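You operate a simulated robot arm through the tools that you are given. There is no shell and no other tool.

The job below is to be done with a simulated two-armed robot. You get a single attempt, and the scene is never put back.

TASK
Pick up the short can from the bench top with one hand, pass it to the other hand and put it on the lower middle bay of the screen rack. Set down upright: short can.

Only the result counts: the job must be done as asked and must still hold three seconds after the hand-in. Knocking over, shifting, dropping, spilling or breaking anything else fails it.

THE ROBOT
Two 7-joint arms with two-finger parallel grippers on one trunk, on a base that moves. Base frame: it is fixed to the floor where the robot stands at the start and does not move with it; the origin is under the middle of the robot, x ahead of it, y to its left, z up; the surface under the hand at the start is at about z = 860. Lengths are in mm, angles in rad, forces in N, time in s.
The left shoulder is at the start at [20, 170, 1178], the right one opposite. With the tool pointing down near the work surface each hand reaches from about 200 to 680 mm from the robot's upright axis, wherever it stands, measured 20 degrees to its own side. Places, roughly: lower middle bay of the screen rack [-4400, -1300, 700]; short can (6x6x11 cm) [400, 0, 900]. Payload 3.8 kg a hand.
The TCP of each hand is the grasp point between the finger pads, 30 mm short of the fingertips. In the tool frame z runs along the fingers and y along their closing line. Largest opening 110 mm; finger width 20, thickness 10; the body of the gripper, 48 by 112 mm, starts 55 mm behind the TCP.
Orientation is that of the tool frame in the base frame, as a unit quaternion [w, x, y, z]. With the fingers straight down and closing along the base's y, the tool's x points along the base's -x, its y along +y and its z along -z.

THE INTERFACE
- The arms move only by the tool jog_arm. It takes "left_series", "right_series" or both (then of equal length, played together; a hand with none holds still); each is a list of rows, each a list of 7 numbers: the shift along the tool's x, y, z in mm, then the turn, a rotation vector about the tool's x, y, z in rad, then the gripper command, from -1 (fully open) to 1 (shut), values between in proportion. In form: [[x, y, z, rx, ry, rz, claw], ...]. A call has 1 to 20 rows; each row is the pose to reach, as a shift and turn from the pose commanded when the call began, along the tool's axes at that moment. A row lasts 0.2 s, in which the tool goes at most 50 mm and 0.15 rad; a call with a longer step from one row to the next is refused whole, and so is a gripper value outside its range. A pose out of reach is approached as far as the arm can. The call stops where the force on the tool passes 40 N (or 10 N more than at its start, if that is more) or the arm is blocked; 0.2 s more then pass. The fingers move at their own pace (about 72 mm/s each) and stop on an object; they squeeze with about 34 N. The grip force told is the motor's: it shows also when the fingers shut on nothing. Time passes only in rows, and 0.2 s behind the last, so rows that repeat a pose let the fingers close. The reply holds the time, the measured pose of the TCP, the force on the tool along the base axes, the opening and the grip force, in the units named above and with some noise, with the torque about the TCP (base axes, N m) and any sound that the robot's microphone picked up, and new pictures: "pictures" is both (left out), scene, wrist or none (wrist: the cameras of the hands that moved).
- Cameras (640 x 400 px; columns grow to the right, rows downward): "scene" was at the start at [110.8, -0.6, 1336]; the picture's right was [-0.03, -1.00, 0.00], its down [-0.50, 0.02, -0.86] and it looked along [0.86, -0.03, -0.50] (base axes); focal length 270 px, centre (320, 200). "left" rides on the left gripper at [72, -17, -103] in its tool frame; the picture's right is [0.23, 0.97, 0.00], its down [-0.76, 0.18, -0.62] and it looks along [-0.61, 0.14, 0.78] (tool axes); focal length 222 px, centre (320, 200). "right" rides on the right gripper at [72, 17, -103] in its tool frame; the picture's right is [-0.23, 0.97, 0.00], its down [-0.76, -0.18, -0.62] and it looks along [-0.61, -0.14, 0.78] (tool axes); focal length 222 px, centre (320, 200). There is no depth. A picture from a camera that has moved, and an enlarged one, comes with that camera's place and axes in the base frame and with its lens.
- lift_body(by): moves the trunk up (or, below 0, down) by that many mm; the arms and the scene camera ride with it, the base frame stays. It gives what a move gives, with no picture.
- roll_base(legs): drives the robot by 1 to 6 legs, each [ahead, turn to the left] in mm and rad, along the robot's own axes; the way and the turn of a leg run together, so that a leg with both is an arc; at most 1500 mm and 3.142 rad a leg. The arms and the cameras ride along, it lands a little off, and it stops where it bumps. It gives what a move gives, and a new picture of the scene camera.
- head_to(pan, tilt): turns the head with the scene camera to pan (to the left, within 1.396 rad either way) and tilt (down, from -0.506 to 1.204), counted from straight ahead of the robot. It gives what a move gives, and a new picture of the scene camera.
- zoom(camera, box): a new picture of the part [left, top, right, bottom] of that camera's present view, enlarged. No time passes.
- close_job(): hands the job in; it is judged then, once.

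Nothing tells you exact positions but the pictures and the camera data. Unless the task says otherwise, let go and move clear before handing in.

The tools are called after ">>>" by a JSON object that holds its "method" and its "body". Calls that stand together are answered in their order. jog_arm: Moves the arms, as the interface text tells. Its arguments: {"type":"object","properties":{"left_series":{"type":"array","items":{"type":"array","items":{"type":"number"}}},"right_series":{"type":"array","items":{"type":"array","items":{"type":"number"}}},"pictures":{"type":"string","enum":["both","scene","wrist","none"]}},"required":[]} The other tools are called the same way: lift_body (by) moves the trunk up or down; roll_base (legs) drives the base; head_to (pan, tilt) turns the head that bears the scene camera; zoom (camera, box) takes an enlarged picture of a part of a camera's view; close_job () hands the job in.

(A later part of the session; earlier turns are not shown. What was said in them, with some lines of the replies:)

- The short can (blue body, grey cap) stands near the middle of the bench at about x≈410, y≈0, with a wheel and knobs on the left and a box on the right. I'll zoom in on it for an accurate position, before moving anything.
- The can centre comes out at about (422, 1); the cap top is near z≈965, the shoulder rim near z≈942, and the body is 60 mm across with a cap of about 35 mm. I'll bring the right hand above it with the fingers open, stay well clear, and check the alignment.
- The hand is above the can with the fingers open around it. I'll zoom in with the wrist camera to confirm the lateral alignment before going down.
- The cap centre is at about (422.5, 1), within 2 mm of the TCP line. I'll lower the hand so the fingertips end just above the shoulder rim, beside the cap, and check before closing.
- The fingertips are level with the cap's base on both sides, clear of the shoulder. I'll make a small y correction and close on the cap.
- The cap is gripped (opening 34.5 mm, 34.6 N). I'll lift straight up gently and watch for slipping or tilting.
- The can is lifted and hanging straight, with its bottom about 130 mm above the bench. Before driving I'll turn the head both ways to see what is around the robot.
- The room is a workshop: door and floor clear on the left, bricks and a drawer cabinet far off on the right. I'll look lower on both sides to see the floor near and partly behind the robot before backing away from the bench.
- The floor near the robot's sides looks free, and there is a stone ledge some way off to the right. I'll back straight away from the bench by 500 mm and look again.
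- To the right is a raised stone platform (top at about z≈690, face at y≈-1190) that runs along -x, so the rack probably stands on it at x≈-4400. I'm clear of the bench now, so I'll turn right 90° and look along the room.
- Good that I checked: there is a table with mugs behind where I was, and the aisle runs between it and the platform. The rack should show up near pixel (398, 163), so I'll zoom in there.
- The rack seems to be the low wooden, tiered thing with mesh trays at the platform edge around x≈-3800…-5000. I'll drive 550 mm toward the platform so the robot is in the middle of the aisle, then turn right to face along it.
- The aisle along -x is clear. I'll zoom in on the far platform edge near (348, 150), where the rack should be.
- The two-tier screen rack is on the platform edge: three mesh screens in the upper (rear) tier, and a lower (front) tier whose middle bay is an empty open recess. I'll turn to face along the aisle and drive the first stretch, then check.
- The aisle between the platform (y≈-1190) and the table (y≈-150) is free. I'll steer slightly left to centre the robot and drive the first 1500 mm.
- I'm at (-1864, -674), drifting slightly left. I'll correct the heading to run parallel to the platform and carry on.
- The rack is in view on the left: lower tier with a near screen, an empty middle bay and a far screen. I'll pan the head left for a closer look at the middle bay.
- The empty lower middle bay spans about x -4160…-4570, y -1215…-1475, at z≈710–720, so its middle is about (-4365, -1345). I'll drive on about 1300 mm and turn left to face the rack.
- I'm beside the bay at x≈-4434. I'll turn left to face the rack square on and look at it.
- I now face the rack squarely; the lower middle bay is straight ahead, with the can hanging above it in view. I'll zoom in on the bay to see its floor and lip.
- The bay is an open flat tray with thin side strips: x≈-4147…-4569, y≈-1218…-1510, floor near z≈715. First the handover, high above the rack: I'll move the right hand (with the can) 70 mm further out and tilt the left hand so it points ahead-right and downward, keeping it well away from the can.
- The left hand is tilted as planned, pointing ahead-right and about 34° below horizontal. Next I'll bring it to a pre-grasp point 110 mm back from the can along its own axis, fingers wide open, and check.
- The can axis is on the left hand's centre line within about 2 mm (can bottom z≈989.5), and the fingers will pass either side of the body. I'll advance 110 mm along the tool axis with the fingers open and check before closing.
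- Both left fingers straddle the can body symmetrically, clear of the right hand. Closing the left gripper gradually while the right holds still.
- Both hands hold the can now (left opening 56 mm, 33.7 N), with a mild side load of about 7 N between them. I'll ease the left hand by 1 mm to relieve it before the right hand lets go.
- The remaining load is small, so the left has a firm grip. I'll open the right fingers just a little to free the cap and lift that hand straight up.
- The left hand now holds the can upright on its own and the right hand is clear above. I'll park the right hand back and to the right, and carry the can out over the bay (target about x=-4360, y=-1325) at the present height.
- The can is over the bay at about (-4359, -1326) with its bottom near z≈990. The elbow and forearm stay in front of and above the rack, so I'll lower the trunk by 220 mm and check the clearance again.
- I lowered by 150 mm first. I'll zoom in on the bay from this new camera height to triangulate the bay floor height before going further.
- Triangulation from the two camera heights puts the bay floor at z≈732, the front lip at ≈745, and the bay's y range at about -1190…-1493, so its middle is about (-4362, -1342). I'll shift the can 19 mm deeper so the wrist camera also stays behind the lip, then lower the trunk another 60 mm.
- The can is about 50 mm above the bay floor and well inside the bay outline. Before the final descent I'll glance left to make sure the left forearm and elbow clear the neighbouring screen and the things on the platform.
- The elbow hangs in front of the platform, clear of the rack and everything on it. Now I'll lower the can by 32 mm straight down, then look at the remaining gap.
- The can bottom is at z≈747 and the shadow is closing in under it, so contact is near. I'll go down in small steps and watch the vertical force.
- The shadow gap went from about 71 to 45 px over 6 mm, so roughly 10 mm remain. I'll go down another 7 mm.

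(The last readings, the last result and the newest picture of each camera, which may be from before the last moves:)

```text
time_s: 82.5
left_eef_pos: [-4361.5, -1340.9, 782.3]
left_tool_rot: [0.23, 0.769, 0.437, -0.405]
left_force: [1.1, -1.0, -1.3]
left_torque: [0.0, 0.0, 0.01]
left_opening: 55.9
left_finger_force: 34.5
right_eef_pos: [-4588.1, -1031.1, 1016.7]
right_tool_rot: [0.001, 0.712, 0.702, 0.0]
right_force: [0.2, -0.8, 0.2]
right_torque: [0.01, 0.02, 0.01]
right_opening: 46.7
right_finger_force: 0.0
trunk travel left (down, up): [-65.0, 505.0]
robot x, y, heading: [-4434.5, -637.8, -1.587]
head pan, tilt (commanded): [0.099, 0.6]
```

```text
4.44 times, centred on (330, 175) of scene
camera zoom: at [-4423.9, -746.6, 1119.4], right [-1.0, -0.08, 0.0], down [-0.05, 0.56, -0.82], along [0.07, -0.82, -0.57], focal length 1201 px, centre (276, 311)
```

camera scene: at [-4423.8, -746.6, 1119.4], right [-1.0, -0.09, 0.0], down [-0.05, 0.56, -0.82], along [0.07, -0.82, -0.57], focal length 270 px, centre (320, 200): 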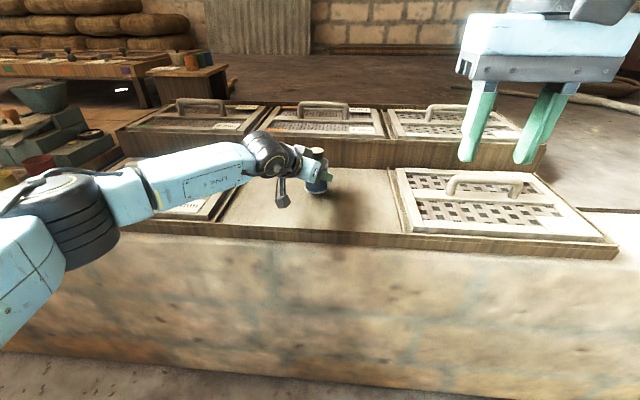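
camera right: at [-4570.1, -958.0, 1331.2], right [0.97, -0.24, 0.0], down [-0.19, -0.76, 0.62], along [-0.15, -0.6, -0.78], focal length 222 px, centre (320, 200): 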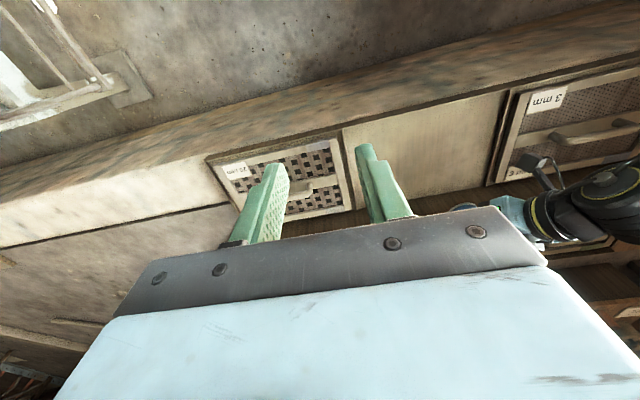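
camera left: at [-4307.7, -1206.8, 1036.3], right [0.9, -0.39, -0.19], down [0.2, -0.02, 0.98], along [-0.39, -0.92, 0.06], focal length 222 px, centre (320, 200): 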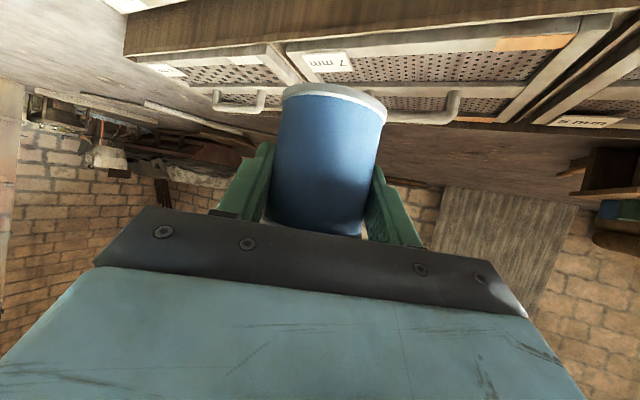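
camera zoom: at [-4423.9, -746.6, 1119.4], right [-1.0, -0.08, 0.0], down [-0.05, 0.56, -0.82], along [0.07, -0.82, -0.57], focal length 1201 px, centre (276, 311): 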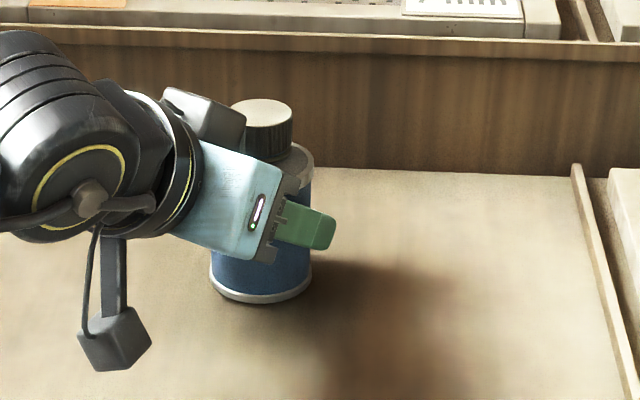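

About 4–5 mm remain. I'll continue in 1 mm rows and let the force show contact.

>>> {"method": "jog_arm", "body": {"left_series": [[0.83, 0, 0.56, 0, 0, 0, 1], [1.65, 0, 1.13, 0, 0, 0, 1], [2.48, 0, 1.69, 0, 0, 0, 1], [2.48, 0, 1.69, 0, 0, 0, 1]], "pictures": "none"}}

>>> {"method": "zoom", "body": {"camera": "left", "box": [160, 0, 480, 200]}}

```text
time_s: 83.5
left_eef_pos: [-4362.7, -1340.6, 779.7]
left_tool_rot: [0.231, 0.769, 0.436, -0.406]
left_force: [0.3, 0.2, -1.2]
left_torque: [0.01, 0.01, 0.02]
left_opening: 56.3
left_finger_force: 34.3
right_eef_pos: [-4587.6, -1030.6, 1018.0]
right_tool_rot: [0.0, 0.712, 0.703, 0.0]
right_force: [-0.1, -0.8, -0.2]
right_torque: [0.05, 0.03, -0.04]
right_opening: 46.7
right_finger_force: 0.1
trunk travel left (down, up): [-65.0, 505.0]
robot x, y, heading: [-4435.8, -639.4, -1.586]
head pan, tilt (commanded): [0.099, 0.6]
```

```text
2.00 times, centred on (320, 100) of left
camera zoom: at [-4311.9, -1225.2, 778.2], right [0.9, -0.39, -0.19], down [0.2, -0.02, 0.98], along [-0.38, -0.92, 0.06], focal length 444 px, centre (320, 400)
```

zoom: 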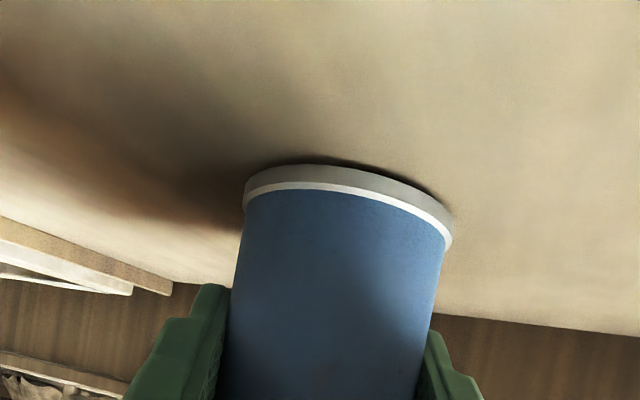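

Still no contact force, and only a thin shadow line remains (about 2 mm). Next, 1 mm steps again.

>>> {"method": "jog_arm", "body": {"left_series": [[0.41, 0, 0.28, 0, 0, 0, 1], [0.83, 0, 0.56, 0, 0, 0, 1], [1.24, 0, 0.85, 0, 0, 0, 1], [1.65, 0, 1.13, 0, 0, 0, 1], [1.65, 0, 1.13, 0, 0, 0, 1]], "pictures": "none"}}

>>> {"method": "zoom", "body": {"camera": "left", "box": [160, 0, 480, 200]}}

```text
time_s: 84.7
left_eef_pos: [-4360.9, -1340.8, 779.3]
left_tool_rot: [0.231, 0.769, 0.436, -0.406]
left_force: [-1.5, -0.5, 0.2]
left_torque: [-0.03, 0.02, -0.01]
left_opening: 56.2
left_finger_force: 34.2
right_eef_pos: [-4587.6, -1030.4, 1017.7]
right_tool_rot: [0.0, 0.712, 0.702, 0.0]
right_force: [0.3, 0.5, -0.4]
right_torque: [-0.04, -0.01, 0.01]
right_opening: 46.8
right_finger_force: 0.1
trunk travel left (down, up): [-65.0, 505.0]
robot x, y, heading: [-4428.9, -639.8, -1.587]
head pan, tilt (commanded): [0.099, 0.6]
```

```text
2.00 times, centred on (320, 100) of left
camera zoom: at [-4311.4, -1225.0, 777.1], right [0.9, -0.39, -0.19], down [0.2, -0.02, 0.98], along [-0.39, -0.92, 0.06], focal length 444 px, centre (320, 400)
```

zoom: 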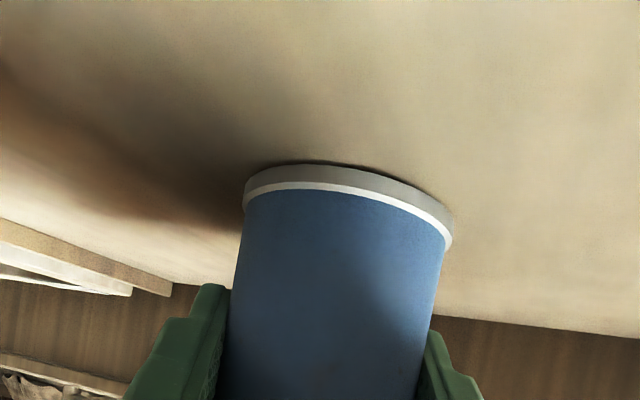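

The shadow line has almost gone and the vertical force is starting to change sign. I'll take 1–1.5 mm more to seat it.

>>> {"method": "jog_arm", "body": {"left_series": [[0.41, 0, 0.28, 0, 0, 0, 1], [0.83, 0, 0.56, 0, 0, 0, 1], [1.24, 0, 0.85, 0, 0, 0, 1], [1.24, 0, 0.85, 0, 0, 0, 1]], "pictures": "none"}}

>>> {"method": "zoom", "body": {"camera": "left", "box": [160, 0, 480, 200]}}

```text
time_s: 85.7
left_eef_pos: [-4360.4, -1340.8, 779.8]
left_tool_rot: [0.232, 0.768, 0.437, -0.407]
left_force: [-0.3, -0.3, 9.5]
left_torque: [0.19, -0.06, -0.01]
left_opening: 55.7
left_finger_force: 33.5
right_eef_pos: [-4588.5, -1029.9, 1018.0]
right_tool_rot: [0.0, 0.712, 0.702, 0.0]
right_force: [-0.2, 0.2, 0.6]
right_torque: [0.03, -0.01, -0.02]
right_opening: 47.0
right_finger_force: 0.2
trunk travel left (down, up): [-65.0, 505.0]
robot x, y, heading: [-4433.2, -640.2, -1.587]
head pan, tilt (commanded): [0.099, 0.6]
```

```text
2.00 times, centred on (320, 100) of left
camera zoom: at [-4311.4, -1224.9, 776.7], right [0.9, -0.39, -0.19], down [0.2, -0.01, 0.98], along [-0.39, -0.92, 0.06], focal length 444 px, centre (320, 400)
```

zoom: 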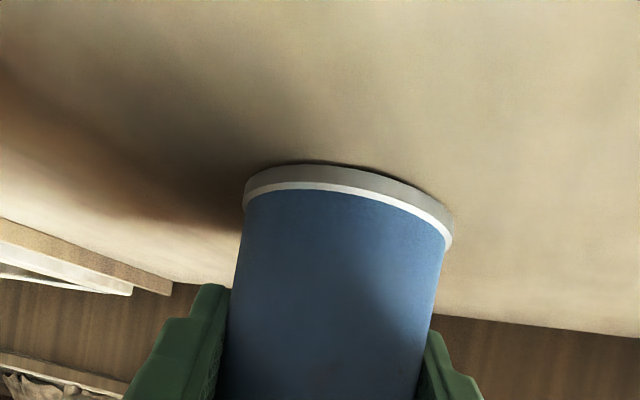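

Contact confirmed (about 9.5 N upward). I'll relieve the preload slightly, then open the fingers gradually with the hand held still.

>>> {"method": "jog_arm", "body": {"left_series": [[-0.6, 0, -0.4, 0, 0, 0, 1], [-0.6, 0, -0.4, 0, 0, 0, 0.4], [-0.6, 0, -0.4, 0, 0, 0, 0.0], [-0.6, 0, -0.4, 0, 0, 0, -0.1], [-0.6, 0, -0.4, 0, 0, 0, -0.25], [-0.6, 0, -0.4, 0, 0, 0, -0.5], [-0.6, 0, -0.4, 0, 0, 0, -0.8], [-0.6, 0, -0.4, 0, 0, 0, -0.95], [-0.6, 0, -0.4, 0, 0, 0, -0.95]], "pictures": "both"}}

>>> {"method": "zoom", "body": {"camera": "left", "box": [160, 0, 480, 200]}}

```text
time_s: 87.7
left_eef_pos: [-4360.8, -1342.0, 776.9]
left_tool_rot: [0.23, 0.769, 0.436, -0.406]
left_force: [0.8, -0.5, 0.2]
left_torque: [-0.02, 0.02, 0.04]
left_opening: 107.4
left_finger_force: 0.1
right_eef_pos: [-4587.6, -1030.1, 1017.7]
right_tool_rot: [0.0, 0.712, 0.702, 0.0]
right_force: [0.2, 0.5, 1.1]
right_torque: [0.02, 0.04, 0.02]
right_opening: 46.8
right_finger_force: 0.1
trunk travel left (down, up): [-65.0, 505.0]
robot x, y, heading: [-4430.3, -639.5, -1.587]
head pan, tilt (commanded): [0.099, 0.6]
camera scene: at [-4423.9, -746.5, 1119.4], right [-1.0, -0.08, 0.0], down [-0.05, 0.56, -0.83], along [0.07, -0.82, -0.56], focal length 270 px, centre (320, 200)
camera left: at [-4311.4, -1225.3, 775.7], right [0.9, -0.39, -0.19], down [0.2, -0.02, 0.98], along [-0.39, -0.92, 0.06], focal length 222 px, centre (320, 200)
```

scene: 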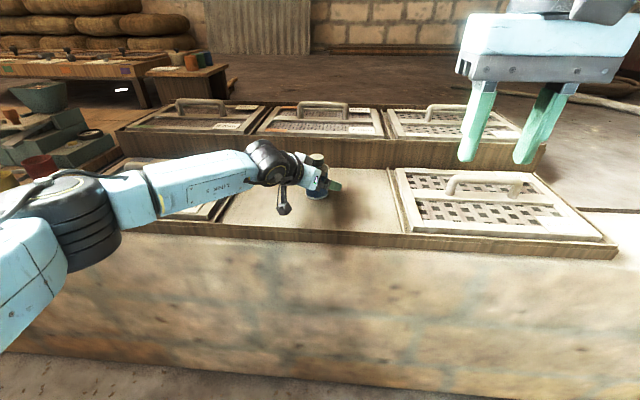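
left: 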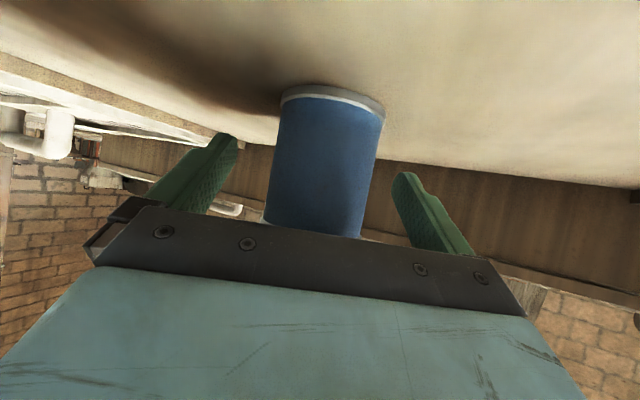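

```text
2.00 times, centred on (320, 100) of left
camera zoom: at [-4311.4, -1225.3, 775.7], right [0.9, -0.39, -0.19], down [0.2, -0.02, 0.98], along [-0.39, -0.92, 0.06], focal length 444 px, centre (320, 400)
```

zoom: 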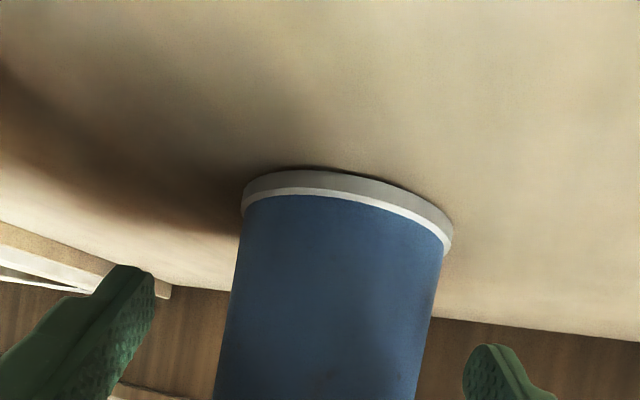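

The can stands on its own, upright, with the fingers clear on both sides. I'll back the left hand out along its own axis.

>>> {"method": "jog_arm", "body": {"left_series": [[0, 0, -10, 0, 0, 0, -0.95], [0, 0, -25, 0, 0, 0, -0.95], [0, 0, -45, 0, 0, 0, -0.95], [0, 0, -70, 0, 0, 0, -0.95], [0, 0, -100, 0, 0, 0, -0.95], [0, 0, -130, 0, 0, 0, -0.95], [0, 0, -160, 0, 0, 0, -0.95], [0, 0, -160, 0, 0, 0, -0.95]], "pictures": "both"}}

>>> {"method": "zoom", "body": {"camera": "scene", "box": [200, 110, 420, 260]}}

```text
time_s: 89.5
left_eef_pos: [-4293.6, -1227.3, 867.3]
left_tool_rot: [0.231, 0.769, 0.437, -0.406]
left_force: [0.1, 0.2, -0.7]
left_torque: [-0.02, 0.0, -0.02]
left_opening: 107.4
left_finger_force: 0.0
right_eef_pos: [-4586.5, -1030.3, 1018.2]
right_tool_rot: [0.0, 0.712, 0.703, 0.0]
right_force: [0.0, -0.2, -0.5]
right_torque: [-0.03, 0.0, -0.02]
right_opening: 46.8
right_finger_force: 0.0
trunk travel left (down, up): [-65.0, 505.0]
robot x, y, heading: [-4432.9, -643.2, -1.587]
head pan, tilt (commanded): [0.099, 0.6]
camera scene: at [-4423.9, -746.5, 1119.4], right [-1.0, -0.08, 0.0], down [-0.05, 0.56, -0.83], along [0.07, -0.82, -0.56], focal length 270 px, centre (320, 200)
camera left: at [-4242.9, -1111.9, 864.8], right [0.9, -0.39, -0.19], down [0.2, -0.02, 0.98], along [-0.38, -0.92, 0.06], focal length 222 px, centre (320, 200)
```

scene: 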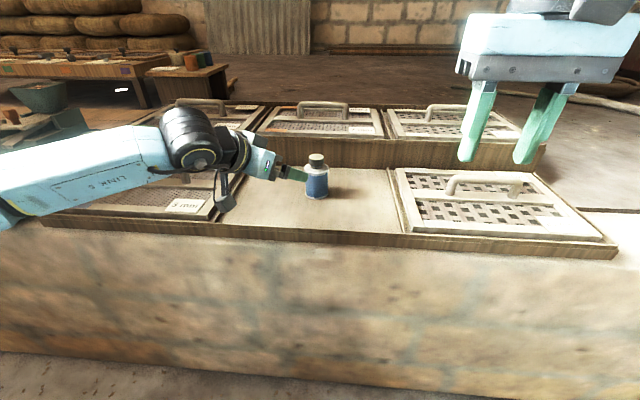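
left: 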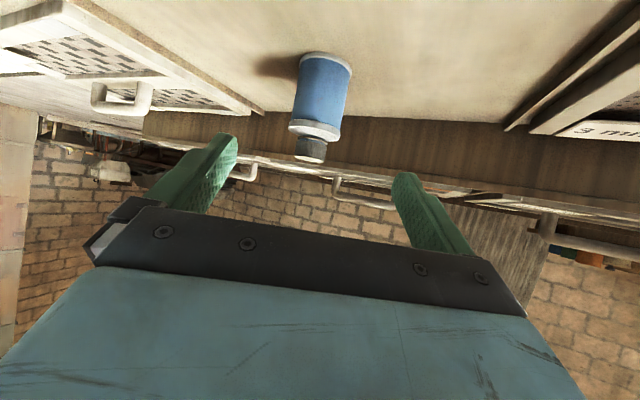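

```text
2.67 times, centred on (310, 185) of scene
camera zoom: at [-4423.9, -746.5, 1119.4], right [-1.0, -0.08, 0.0], down [-0.05, 0.56, -0.83], along [0.07, -0.82, -0.56], focal length 720 px, centre (347, 240)
```

zoom: 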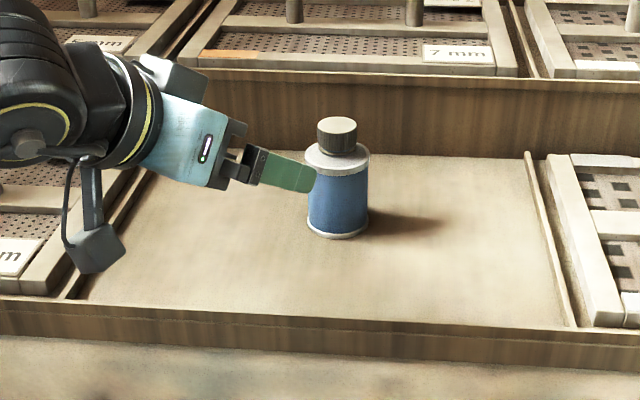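

The short can is standing upright in the middle of the lower middle bay, and the left hand is backing off without touching anything. I'll raise the trunk to bring both hands well clear, then check once more.

>>> {"method": "lift_body", "body": {"by": 180}}

>>> {"method": "head_to", "body": {"pan": 0.0, "tilt": 0.65}}

>>> {"method": "zoom", "body": {"camera": "scene", "box": [180, 130, 420, 290]}}

```text
time_s: 91.5
left_eef_pos: [-4292.2, -1227.9, 1046.5]
left_tool_rot: [0.23, 0.77, 0.436, -0.406]
left_force: [0.4, 0.7, 0.5]
left_torque: [0.02, 0.02, 0.01]
left_opening: 107.4
left_finger_force: 0.0
right_eef_pos: [-4586.9, -1030.6, 1197.4]
right_tool_rot: [0.0, 0.712, 0.702, 0.0]
right_force: [-0.2, 0.0, 0.6]
right_torque: [0.02, -0.02, 0.0]
right_opening: 46.8
right_finger_force: 0.0
trunk travel left (down, up): [-245.0, 325.0]
robot x, y, heading: [-4426.2, -640.0, -1.585]
head pan, tilt (commanded): [0.099, 0.6]
```

```text
time_s: 92.2
left_eef_pos: [-4294.0, -1228.9, 1046.2]
left_tool_rot: [0.231, 0.769, 0.436, -0.406]
left_force: [0.6, 0.3, 0.2]
left_torque: [0.01, 0.01, -0.03]
left_opening: 107.6
left_finger_force: 0.1
right_eef_pos: [-4587.2, -1030.8, 1198.0]
right_tool_rot: [0.0, 0.711, 0.703, 0.0]
right_force: [-0.1, -0.2, -0.2]
right_torque: [-0.02, -0.01, 0.05]
right_opening: 46.7
right_finger_force: 0.1
trunk travel left (down, up): [-245.0, 325.0]
robot x, y, heading: [-4429.4, -642.1, -1.59]
head pan, tilt (commanded): [0.0, 0.649]
camera scene: at [-4432.6, -745.2, 1295.1], right [-1.0, 0.01, 0.0], down [0.01, 0.6, -0.8], along [-0.01, -0.8, -0.6], focal length 270 px, centre (320, 200)
```

scene: 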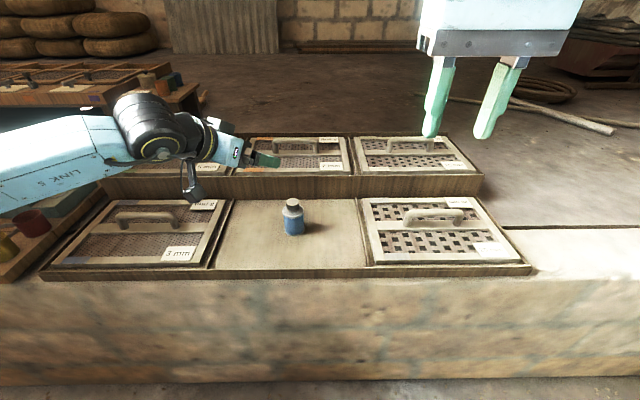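

```text
2.50 times, centred on (300, 210) of scene
camera zoom: at [-4432.6, -745.2, 1295.1], right [-1.0, 0.01, 0.0], down [0.01, 0.6, -0.8], along [-0.01, -0.8, -0.6], focal length 675 px, centre (370, 175)
```

zoom: 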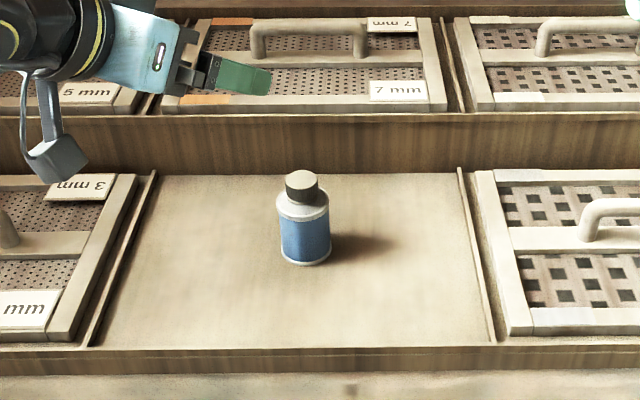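

The short can stands upright in the centre of the lower middle bay. The screens around it look undisturbed and both hands are well clear, so I'm handing in the job.

>>> {"method": "close_job", "body": {}}

```text
The job is handed in.
```

The short can is standing upright near the middle of the lower middle bay of the screen rack, and I've handed the job in. I don't have the judge's result.

I picked the can up from the bench by its cap with the right hand and carried it to the rack. There I passed it to the left hand, and the left hand set it down in the bay. Nothing was bumped on the way, and in the last pictures the screens around the bay look undisturbed. Both hands were well clear of the rack before I handed in.
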